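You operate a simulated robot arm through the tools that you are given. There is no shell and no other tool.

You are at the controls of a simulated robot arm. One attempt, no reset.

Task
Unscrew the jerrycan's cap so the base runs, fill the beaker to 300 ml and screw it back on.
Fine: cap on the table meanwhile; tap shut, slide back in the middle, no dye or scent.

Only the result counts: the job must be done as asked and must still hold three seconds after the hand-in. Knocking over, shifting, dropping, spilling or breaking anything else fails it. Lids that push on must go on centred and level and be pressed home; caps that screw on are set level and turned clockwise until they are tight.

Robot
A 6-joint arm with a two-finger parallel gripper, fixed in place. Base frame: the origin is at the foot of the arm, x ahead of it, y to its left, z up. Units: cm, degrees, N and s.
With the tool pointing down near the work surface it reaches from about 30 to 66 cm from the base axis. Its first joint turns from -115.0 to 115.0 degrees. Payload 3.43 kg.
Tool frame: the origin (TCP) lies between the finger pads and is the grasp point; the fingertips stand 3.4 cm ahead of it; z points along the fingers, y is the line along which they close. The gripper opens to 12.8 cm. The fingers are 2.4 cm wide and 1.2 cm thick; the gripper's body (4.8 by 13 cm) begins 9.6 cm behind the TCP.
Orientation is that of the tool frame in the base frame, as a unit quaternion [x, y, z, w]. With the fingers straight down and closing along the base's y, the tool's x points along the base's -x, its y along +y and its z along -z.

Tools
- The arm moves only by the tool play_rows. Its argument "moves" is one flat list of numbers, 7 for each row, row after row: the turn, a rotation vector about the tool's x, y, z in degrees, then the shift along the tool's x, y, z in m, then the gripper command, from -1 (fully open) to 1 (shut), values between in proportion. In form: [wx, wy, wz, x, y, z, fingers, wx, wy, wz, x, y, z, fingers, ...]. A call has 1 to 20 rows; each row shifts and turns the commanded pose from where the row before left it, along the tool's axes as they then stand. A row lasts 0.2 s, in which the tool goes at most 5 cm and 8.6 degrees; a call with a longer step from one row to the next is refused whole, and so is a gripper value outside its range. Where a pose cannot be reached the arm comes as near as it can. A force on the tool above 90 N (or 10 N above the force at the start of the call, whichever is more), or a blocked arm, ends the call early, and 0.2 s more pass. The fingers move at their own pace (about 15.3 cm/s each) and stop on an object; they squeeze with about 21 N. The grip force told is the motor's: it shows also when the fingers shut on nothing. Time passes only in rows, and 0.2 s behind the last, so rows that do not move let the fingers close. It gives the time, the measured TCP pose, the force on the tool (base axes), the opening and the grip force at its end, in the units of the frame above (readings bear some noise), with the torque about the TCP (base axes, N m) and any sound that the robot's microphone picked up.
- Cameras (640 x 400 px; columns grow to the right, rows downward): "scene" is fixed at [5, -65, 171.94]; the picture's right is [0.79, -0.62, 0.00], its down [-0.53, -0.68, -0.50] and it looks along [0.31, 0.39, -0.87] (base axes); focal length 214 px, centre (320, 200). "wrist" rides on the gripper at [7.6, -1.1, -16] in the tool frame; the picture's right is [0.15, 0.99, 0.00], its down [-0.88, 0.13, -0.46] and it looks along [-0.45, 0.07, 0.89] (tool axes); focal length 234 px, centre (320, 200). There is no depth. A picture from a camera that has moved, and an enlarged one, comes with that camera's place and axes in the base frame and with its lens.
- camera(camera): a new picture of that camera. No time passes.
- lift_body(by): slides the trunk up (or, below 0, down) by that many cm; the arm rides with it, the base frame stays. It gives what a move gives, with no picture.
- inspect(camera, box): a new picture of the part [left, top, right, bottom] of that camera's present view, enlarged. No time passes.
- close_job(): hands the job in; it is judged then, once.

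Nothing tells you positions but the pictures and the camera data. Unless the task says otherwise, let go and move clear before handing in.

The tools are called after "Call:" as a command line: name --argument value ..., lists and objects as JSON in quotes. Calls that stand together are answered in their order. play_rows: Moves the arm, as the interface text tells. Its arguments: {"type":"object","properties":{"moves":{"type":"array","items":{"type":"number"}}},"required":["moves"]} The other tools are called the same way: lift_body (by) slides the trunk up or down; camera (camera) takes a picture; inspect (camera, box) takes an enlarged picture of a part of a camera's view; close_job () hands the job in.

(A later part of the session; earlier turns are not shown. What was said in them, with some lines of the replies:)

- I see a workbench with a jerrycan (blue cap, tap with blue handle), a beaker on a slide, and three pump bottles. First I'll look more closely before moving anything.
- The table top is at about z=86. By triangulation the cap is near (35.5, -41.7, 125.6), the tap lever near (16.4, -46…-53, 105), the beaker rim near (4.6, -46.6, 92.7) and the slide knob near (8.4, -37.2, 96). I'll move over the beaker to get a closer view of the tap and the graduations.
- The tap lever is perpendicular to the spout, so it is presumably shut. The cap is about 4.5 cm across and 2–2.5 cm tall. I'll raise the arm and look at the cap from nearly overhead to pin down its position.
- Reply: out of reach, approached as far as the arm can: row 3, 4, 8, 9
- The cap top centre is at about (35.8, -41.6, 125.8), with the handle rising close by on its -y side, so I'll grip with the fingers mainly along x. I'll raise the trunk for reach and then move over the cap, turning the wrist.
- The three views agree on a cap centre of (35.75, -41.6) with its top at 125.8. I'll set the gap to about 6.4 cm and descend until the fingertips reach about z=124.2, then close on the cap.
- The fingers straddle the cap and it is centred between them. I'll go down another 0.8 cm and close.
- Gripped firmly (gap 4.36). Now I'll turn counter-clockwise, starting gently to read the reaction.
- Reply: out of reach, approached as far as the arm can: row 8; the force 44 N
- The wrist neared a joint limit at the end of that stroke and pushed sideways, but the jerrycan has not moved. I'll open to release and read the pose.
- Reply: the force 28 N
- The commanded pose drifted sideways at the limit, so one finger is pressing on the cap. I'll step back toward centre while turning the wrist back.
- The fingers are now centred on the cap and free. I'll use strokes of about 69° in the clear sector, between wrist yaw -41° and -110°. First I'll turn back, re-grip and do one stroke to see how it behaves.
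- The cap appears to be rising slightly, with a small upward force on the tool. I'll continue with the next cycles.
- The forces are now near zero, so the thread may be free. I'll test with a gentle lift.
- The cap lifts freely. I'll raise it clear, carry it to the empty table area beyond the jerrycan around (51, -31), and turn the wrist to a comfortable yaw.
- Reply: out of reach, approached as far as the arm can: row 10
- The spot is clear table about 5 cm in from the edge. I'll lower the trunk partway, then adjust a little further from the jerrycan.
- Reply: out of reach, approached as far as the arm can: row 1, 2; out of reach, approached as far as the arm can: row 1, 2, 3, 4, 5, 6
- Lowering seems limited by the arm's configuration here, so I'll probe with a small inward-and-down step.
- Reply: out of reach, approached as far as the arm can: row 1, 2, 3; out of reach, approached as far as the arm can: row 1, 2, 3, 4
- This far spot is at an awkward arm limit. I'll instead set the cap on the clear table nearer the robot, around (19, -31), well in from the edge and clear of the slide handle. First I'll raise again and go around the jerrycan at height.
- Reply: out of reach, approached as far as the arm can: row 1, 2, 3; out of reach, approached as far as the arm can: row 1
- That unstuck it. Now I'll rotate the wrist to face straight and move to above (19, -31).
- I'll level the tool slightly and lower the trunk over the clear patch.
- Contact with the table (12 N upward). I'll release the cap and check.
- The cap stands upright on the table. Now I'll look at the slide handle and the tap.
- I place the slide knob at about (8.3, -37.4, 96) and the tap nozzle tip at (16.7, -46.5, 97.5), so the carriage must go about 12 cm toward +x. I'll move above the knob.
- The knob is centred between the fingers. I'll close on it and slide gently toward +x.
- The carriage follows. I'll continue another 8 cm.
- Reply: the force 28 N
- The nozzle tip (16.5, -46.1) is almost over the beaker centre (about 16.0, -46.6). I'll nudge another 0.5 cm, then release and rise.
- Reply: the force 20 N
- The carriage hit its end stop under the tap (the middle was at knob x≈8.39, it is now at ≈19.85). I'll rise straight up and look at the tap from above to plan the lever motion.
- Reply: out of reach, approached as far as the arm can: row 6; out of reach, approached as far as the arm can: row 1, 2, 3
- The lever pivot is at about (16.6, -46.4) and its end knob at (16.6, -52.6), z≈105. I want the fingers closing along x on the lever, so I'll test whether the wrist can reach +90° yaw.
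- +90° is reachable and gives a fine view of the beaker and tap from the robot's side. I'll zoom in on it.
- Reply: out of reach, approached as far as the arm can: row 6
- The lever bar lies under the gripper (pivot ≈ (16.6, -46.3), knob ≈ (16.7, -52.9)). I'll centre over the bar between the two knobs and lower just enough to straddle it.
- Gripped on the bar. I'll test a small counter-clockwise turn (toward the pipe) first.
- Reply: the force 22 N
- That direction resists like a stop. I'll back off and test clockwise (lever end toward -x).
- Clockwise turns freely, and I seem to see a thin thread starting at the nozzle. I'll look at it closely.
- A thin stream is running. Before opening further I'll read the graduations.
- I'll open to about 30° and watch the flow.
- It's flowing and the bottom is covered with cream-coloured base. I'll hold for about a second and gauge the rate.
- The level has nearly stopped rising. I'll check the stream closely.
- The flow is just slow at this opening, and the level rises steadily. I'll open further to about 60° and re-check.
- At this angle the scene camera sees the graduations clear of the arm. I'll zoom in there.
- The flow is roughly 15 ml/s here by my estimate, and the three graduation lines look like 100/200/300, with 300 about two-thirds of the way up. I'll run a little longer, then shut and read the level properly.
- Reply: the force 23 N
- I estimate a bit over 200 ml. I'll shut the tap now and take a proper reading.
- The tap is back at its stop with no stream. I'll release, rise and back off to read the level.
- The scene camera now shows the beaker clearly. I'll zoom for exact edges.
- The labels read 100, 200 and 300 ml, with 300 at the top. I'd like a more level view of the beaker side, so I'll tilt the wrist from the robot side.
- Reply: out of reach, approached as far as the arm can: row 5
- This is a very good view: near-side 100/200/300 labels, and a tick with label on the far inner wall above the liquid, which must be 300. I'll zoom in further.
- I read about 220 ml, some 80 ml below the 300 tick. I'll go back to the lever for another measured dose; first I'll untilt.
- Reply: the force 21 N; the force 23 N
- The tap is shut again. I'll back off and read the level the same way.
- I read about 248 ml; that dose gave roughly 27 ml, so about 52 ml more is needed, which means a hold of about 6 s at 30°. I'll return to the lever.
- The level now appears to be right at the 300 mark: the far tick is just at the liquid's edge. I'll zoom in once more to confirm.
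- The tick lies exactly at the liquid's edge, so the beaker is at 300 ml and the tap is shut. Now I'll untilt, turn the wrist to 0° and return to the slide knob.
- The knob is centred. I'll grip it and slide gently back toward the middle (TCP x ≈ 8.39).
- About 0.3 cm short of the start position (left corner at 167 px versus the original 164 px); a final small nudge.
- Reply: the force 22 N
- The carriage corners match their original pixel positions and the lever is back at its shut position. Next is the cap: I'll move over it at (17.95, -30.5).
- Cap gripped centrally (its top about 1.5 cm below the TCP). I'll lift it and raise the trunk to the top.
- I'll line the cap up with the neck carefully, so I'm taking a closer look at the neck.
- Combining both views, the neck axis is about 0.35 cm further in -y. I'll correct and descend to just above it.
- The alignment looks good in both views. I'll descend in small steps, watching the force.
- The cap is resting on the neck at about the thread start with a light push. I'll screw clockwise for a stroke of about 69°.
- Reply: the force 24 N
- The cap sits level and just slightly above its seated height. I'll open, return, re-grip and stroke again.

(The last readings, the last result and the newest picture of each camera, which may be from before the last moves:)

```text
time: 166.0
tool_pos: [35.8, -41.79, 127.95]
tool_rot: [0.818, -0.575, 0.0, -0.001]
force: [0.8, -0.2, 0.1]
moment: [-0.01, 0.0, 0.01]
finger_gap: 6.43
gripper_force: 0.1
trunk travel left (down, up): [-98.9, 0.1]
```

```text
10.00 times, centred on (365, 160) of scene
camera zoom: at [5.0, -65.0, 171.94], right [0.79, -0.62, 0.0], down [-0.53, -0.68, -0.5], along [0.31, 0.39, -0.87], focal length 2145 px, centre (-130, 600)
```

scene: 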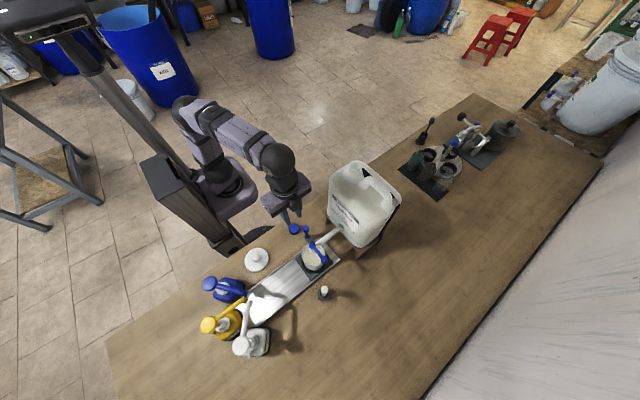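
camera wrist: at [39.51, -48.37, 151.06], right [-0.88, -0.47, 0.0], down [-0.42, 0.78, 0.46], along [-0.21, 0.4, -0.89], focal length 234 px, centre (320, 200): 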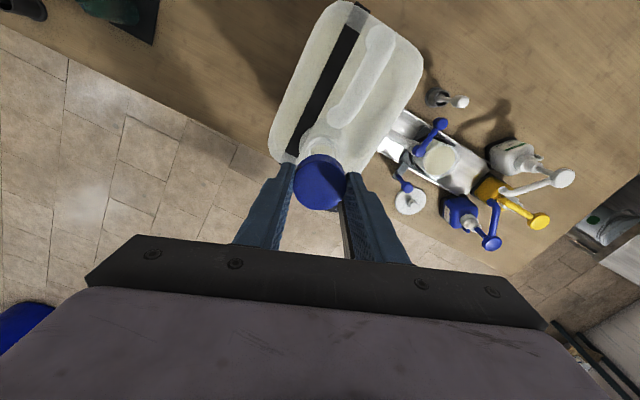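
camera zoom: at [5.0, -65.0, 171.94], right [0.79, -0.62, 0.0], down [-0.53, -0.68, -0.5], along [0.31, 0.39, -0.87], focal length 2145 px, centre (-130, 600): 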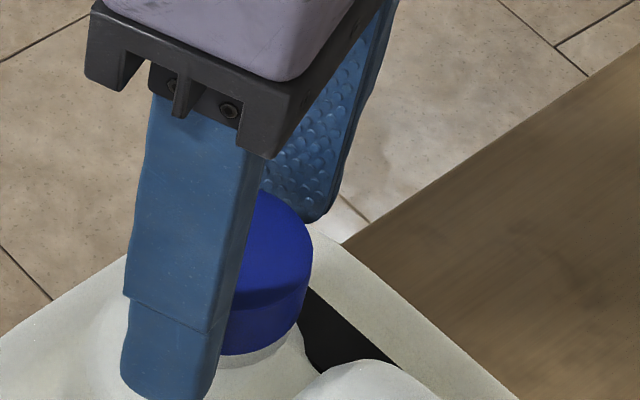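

Call:
play_rows --moves '[0, 0, 0, 0, 0, 0.003, 0, 0, 0, 0, 0, 0, 0.002, 0, 0, 0, 0, 0, 0, 0, 1, 0, 0, 0, 0, 0, 0, 1, 0, 0, 0, 0, 0, 0, 1, 0, 0, 8.6, 0, 0, 0, 1, 0, 0, 8.6, 0, 0, 0, 1, 0, 0, 8.6, 0, 0, 0, 1, 0, 0, 8.6, 0, 0, 0, 1, 0, 0, 8.6, 0, 0, 0, 1, 0, 0, 8.6, 0, 0, 0, 1, 0, 0, 8.6, 0, 0, 0, 1, 0, 0, 8.6, 0, 0, 0, 1]'

Call:
play_rows --moves '[0, 0, 0, 0, 0, 0, 0, 0, 0, 0, 0, 0, 0, 0, 0, 0, -8.6, 0, 0, 0, 0, 0, 0, -8.6, 0, 0, 0, 0, 0, 0, -8.6, 0, 0, 0, 0, 0, 0, -8.6, 0, 0, 0, 0, 0, 0, -8.6, 0, 0, 0, 0, 0, 0, -8.6, 0, 0, 0, 0, 0, 0, -8.6, 0, 0, 0, 0, 0, 0, -8.6, 0, 0, 0, 0, 0, 0, 0, 0, 0, 0, 1, 0, 0, 0, 0, 0, 0, 1, 0, 0, 8.6, 0, 0, 0, 1, 0, 0, 8.6, 0, 0, 0, 1, 0, 0, 8.6, 0, 0, 0, 1, 0, 0, 8.6, 0, 0, 0, 1, 0, 0, 8.6, 0, 0, 0, 1, 0, 0, 8.6, 0, 0, 0, 1, 0, 0, 8.6, 0, 0, 0, 1, 0, 0, 8.6, 0, 0, 0, 1]'

Call:
inspect --camera "scene" --box '[345, 140, 385, 180]'

Call:
inspect --camera "wrist" --box '[240, 110, 400, 210]'

```text
time: 168.8
tool_pos: [35.65, -41.79, 127.39]
tool_rot: [-0.347, 0.938, 0.001, 0.0]
force: [-14.6, 3.0, -11.5]
moment: [0.12, 0.32, 0.03]
finger_gap: 4.35
gripper_force: 20.8
trunk travel left (down, up): [-98.9, 0.1]
```

```text
time: 173.0
tool_pos: [35.63, -41.72, 127.35]
tool_rot: [-0.347, 0.938, 0.001, 0.001]
force: [-9.1, 1.9, -6.0]
moment: [-0.07, 0.18, 0.0]
finger_gap: 4.38
gripper_force: 20.9
trunk travel left (down, up): [-98.9, 0.1]
```

```text
10.00 times, centred on (365, 160) of scene
camera zoom: at [5.0, -65.0, 171.94], right [0.79, -0.62, 0.0], down [-0.53, -0.68, -0.5], along [0.31, 0.39, -0.87], focal length 2145 px, centre (-130, 600)
```

zoom: 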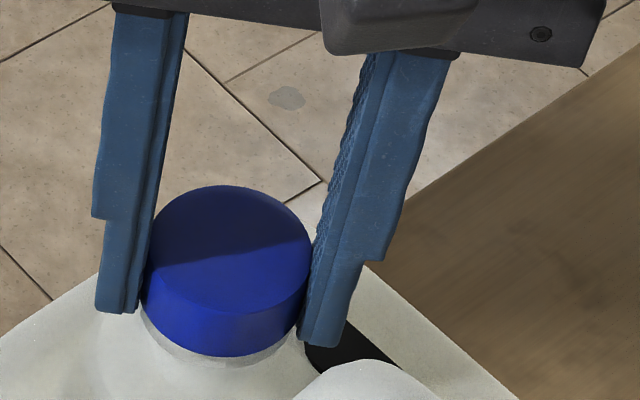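

```text
4.00 times, centred on (320, 160) of wrist
camera zoom: at [30.68, -47.65, 143.36], right [-0.76, 0.66, 0.0], down [0.58, 0.67, 0.46], along [0.3, 0.35, -0.89], focal length 937 px, centre (320, 360)
```

zoom: 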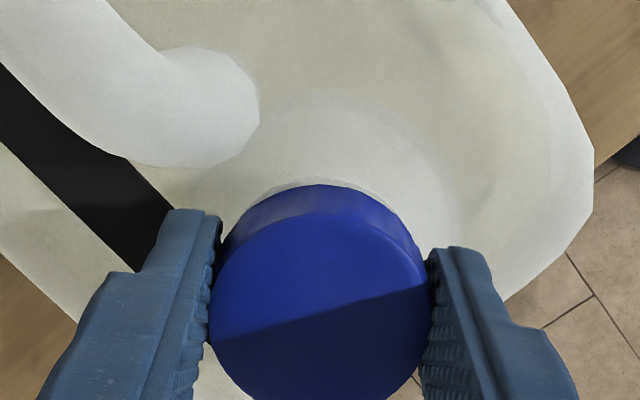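

The thread is engaging: the cap now draws the tool down. I'll keep going with re-centred strokes.

Call:
play_rows --moves '[0, 0, 0, 0, 0, 0, 0, 0, 0, 0, -0.0011, -0.001, 0.001, 0, 0, 0, -8.6, 0, 0, 0, 0, 0, 0, -8.6, 0, 0, 0, 0, 0, 0, -8.6, 0, 0, 0, 0, 0, 0, -8.6, 0, 0, 0, 0, 0, 0, -8.6, 0, 0, 0, 0, 0, 0, -8.6, 0, 0, 0, 0, 0, 0, -8.6, 0, 0, 0, 0, 0, 0, -8.6, 0, 0, 0, 0, 0, 0, 0, 0, 0, 0, 1, 0, 0, 0, 0, 0, 0, 1, 0, 0, 8.6, 0, 0, 0, 1, 0, 0, 8.6, 0, 0, 0, 1, 0, 0, 8.6, 0, 0, 0, 1, 0, 0, 8.6, 0, 0, 0, 1, 0, 0, 8.6, 0, 0, 0, 1, 0, 0, 8.6, 0, 0, 0, 1, 0, 0, 8.6, 0, 0, 0, 1, 0, 0, 8.6, 0, 0, 0, 1]'

Call:
play_rows --moves '[0, 0, 0, 0, 0, 0, 0, 0, 0, 0, 0, 0, 0, 0, 0, 0, -8.6, 0, 0, 0, 0, 0, 0, -8.6, 0, 0, 0, 0, 0, 0, -8.6, 0, 0, 0, 0, 0, 0, -8.6, 0, 0, 0, 0, 0, 0, -8.6, 0, 0, 0, 0, 0, 0, -8.6, 0, 0, 0, 0, 0, 0, -8.6, 0, 0, 0, 0, 0, 0, -8.6, 0, 0, 0, 0, 0, 0, 0, 0, 0, 0, 1, 0, 0, 0, 0, 0, 0, 1, 0, 0, 8.6, 0, 0, 0, 1, 0, 0, 8.6, 0, 0, 0, 1, 0, 0, 8.6, 0, 0, 0, 1, 0, 0, 8.6, 0, 0, 0, 1, 0, 0, 8.6, 0, 0, 0, 1, 0, 0, 8.6, 0, 0, 0, 1, 0, 0, 8.6, 0, 0, 0, 1, 0, 0, 8.6, 0, 0, 0, 1]'

Call:
inspect --camera "scene" --box '[345, 140, 385, 180]'

```text
time: 177.2
tool_pos: [35.77, -41.69, 127.36]
tool_rot: [-0.349, 0.937, 0.001, 0.001]
force: [-14.4, 2.4, -7.6]
moment: [0.08, 0.27, 0.6]
finger_gap: 4.38
gripper_force: 21.5
trunk travel left (down, up): [-98.9, 0.1]
```

```text
time: 181.4
tool_pos: [35.89, -41.63, 127.56]
tool_rot: [-0.349, 0.937, 0.001, 0.001]
force: [-9.9, 3.3, -2.0]
moment: [0.05, 0.2, 0.64]
finger_gap: 4.37
gripper_force: 21.3
trunk travel left (down, up): [-98.9, 0.1]
```

```text
10.00 times, centred on (365, 160) of scene
camera zoom: at [5.0, -65.0, 171.94], right [0.79, -0.62, 0.0], down [-0.53, -0.68, -0.5], along [0.31, 0.39, -0.87], focal length 2145 px, centre (-130, 600)
```

zoom: 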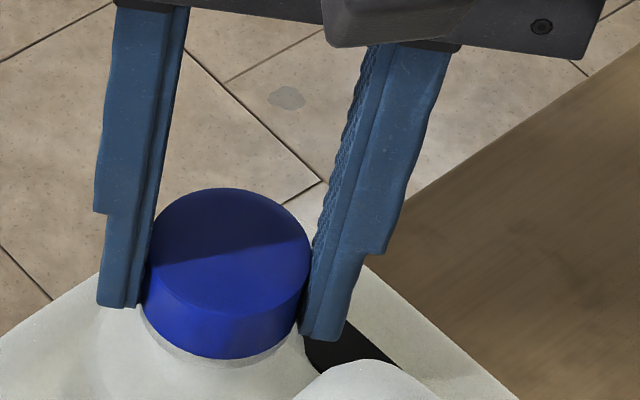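

The torque has reached about 0.64 N·m for two strokes running with no further travel and the cap at its original height, so it is tight. I'll release and rise clear.

Call:
play_rows --moves '[0, 0, 0, 0, 0, 0, 0, 0, 0, 0, 0, 0, 0, 0, 0, 0, 0, 0, 0, -0.02, 0, 0, 0, 0, 0, 0, -0.03, 0, 0, 0, 0, 0, 0, -0.03, 0, 0, 0, 0, 0, 0, 0, 0]'

Call:
camera --camera "wrist"

Call:
inspect --camera "scene" --box '[315, 145, 415, 205]'

Call:
inspect --camera "scene" --box '[230, 140, 430, 320]'

```text
time: 182.8
tool_pos: [35.99, -41.73, 135.47]
tool_rot: [-0.348, 0.937, 0.0, 0.001]
force: [0.6, 0.4, 0.1]
moment: [0.03, -0.03, -0.01]
finger_gap: 6.4
gripper_force: 0.1
trunk travel left (down, up): [-98.9, 0.1]
```

```text
taken
camera wrist: at [31.07, -47.57, 151.36], right [-0.76, 0.65, 0.0], down [0.58, 0.67, 0.46], along [0.3, 0.35, -0.89], focal length 234 px, centre (320, 200)
```

wrist: 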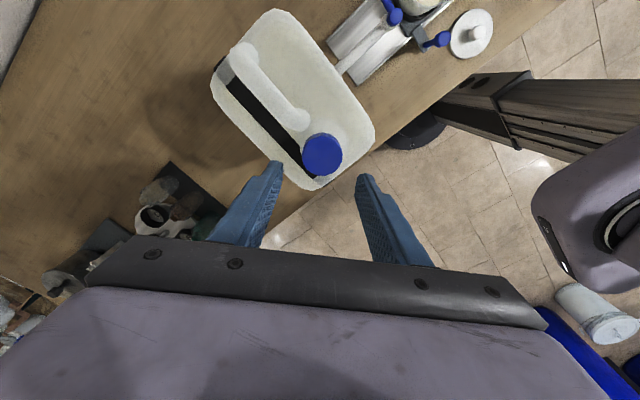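

```text
6.40 times, centred on (365, 175) of scene
camera zoom: at [5.0, -65.0, 171.94], right [0.79, -0.62, 0.0], down [-0.53, -0.68, -0.5], along [0.31, 0.39, -0.87], focal length 1373 px, centre (32, 360)
```

zoom: 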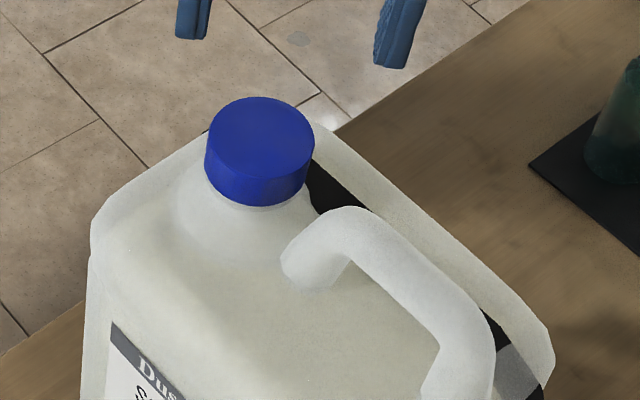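

```text
2.22 times, centred on (330, 230) of scene
camera zoom: at [5.0, -65.0, 171.94], right [0.79, -0.62, 0.0], down [-0.53, -0.68, -0.5], along [0.31, 0.39, -0.87], focal length 477 px, centre (298, 133)
```

zoom: 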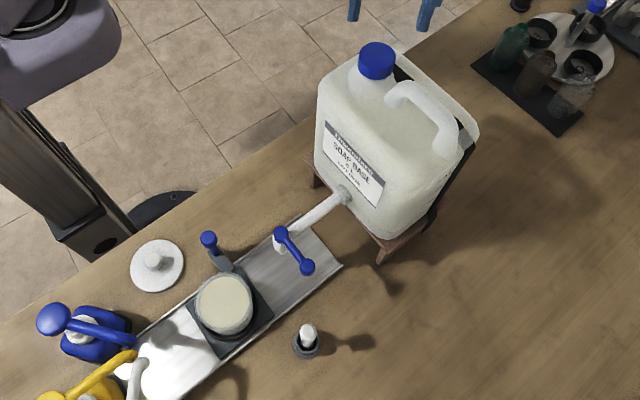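

The cap image matches the original exactly. I'll do a last check of the rail below the nozzle and the beaker for drips or spills.

Call:
inspect --camera "scene" --box '[270, 225, 350, 295]'

Call:
inspect --camera "scene" --box '[190, 230, 350, 360]'

```text
5.71 times, centred on (310, 260) of scene
camera zoom: at [5.0, -65.0, 171.94], right [0.79, -0.62, 0.0], down [-0.53, -0.68, -0.5], along [0.31, 0.39, -0.87], focal length 1226 px, centre (377, -143)
```

zoom: 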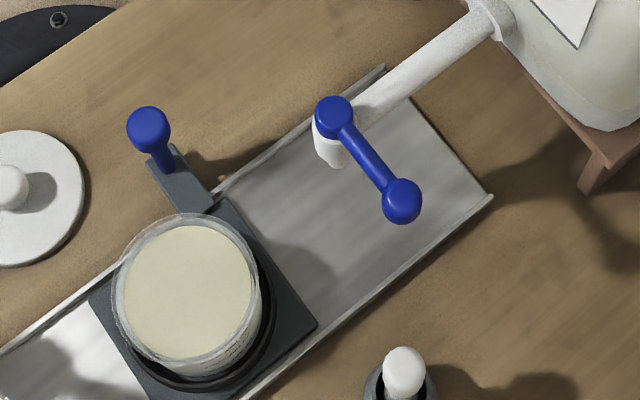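

```text
3.08 times, centred on (270, 295) of scene
camera zoom: at [5.0, -65.0, 171.94], right [0.79, -0.62, 0.0], down [-0.53, -0.68, -0.5], along [0.31, 0.39, -0.87], focal length 660 px, centre (474, -92)
```

zoom: 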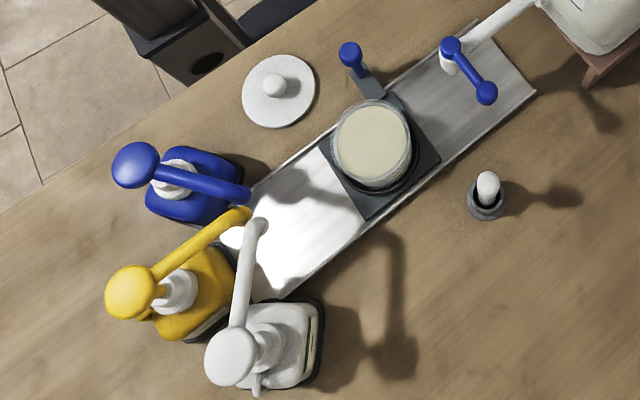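

All is in order: the beaker is at 300 ml, the slide is back in the middle, the tap is shut with no drips, and the cap is screwed tight. The pump bottles are untouched and the gripper is clear, so I'm handing in.

Call:
close_job

```text
The job is handed in.
```

The job is handed in. The beaker is filled to the 300 ml mark and the jerrycan's cap is screwed back on tight.

- **Fill:** I filled in three doses. After the last one the 300 ml tick on the beaker's far wall lay right at the liquid's edge. I put that within about 5 ml of 300.
- **Cap:** It stood on the table while the base ran. It went back on level, turned clockwise until the fingers slipped at about 0.64 N·m, and sits where it did at the start.
- **Tap and slide:** The lever is against its shut stop with no drip showing. The slide is back within about 1 mm of where it started, which I took as the middle.
- **Dye and scent:** I did not touch the pump bottles.

Twice the gripper pressed hard sideways: about 40 N on the cap during unscrewing, when the wrist hit its limit, and about 19 N when the slide met its end stop. Neither moved the jerrycan, and I saw no spills or shifted items in the last pictures.
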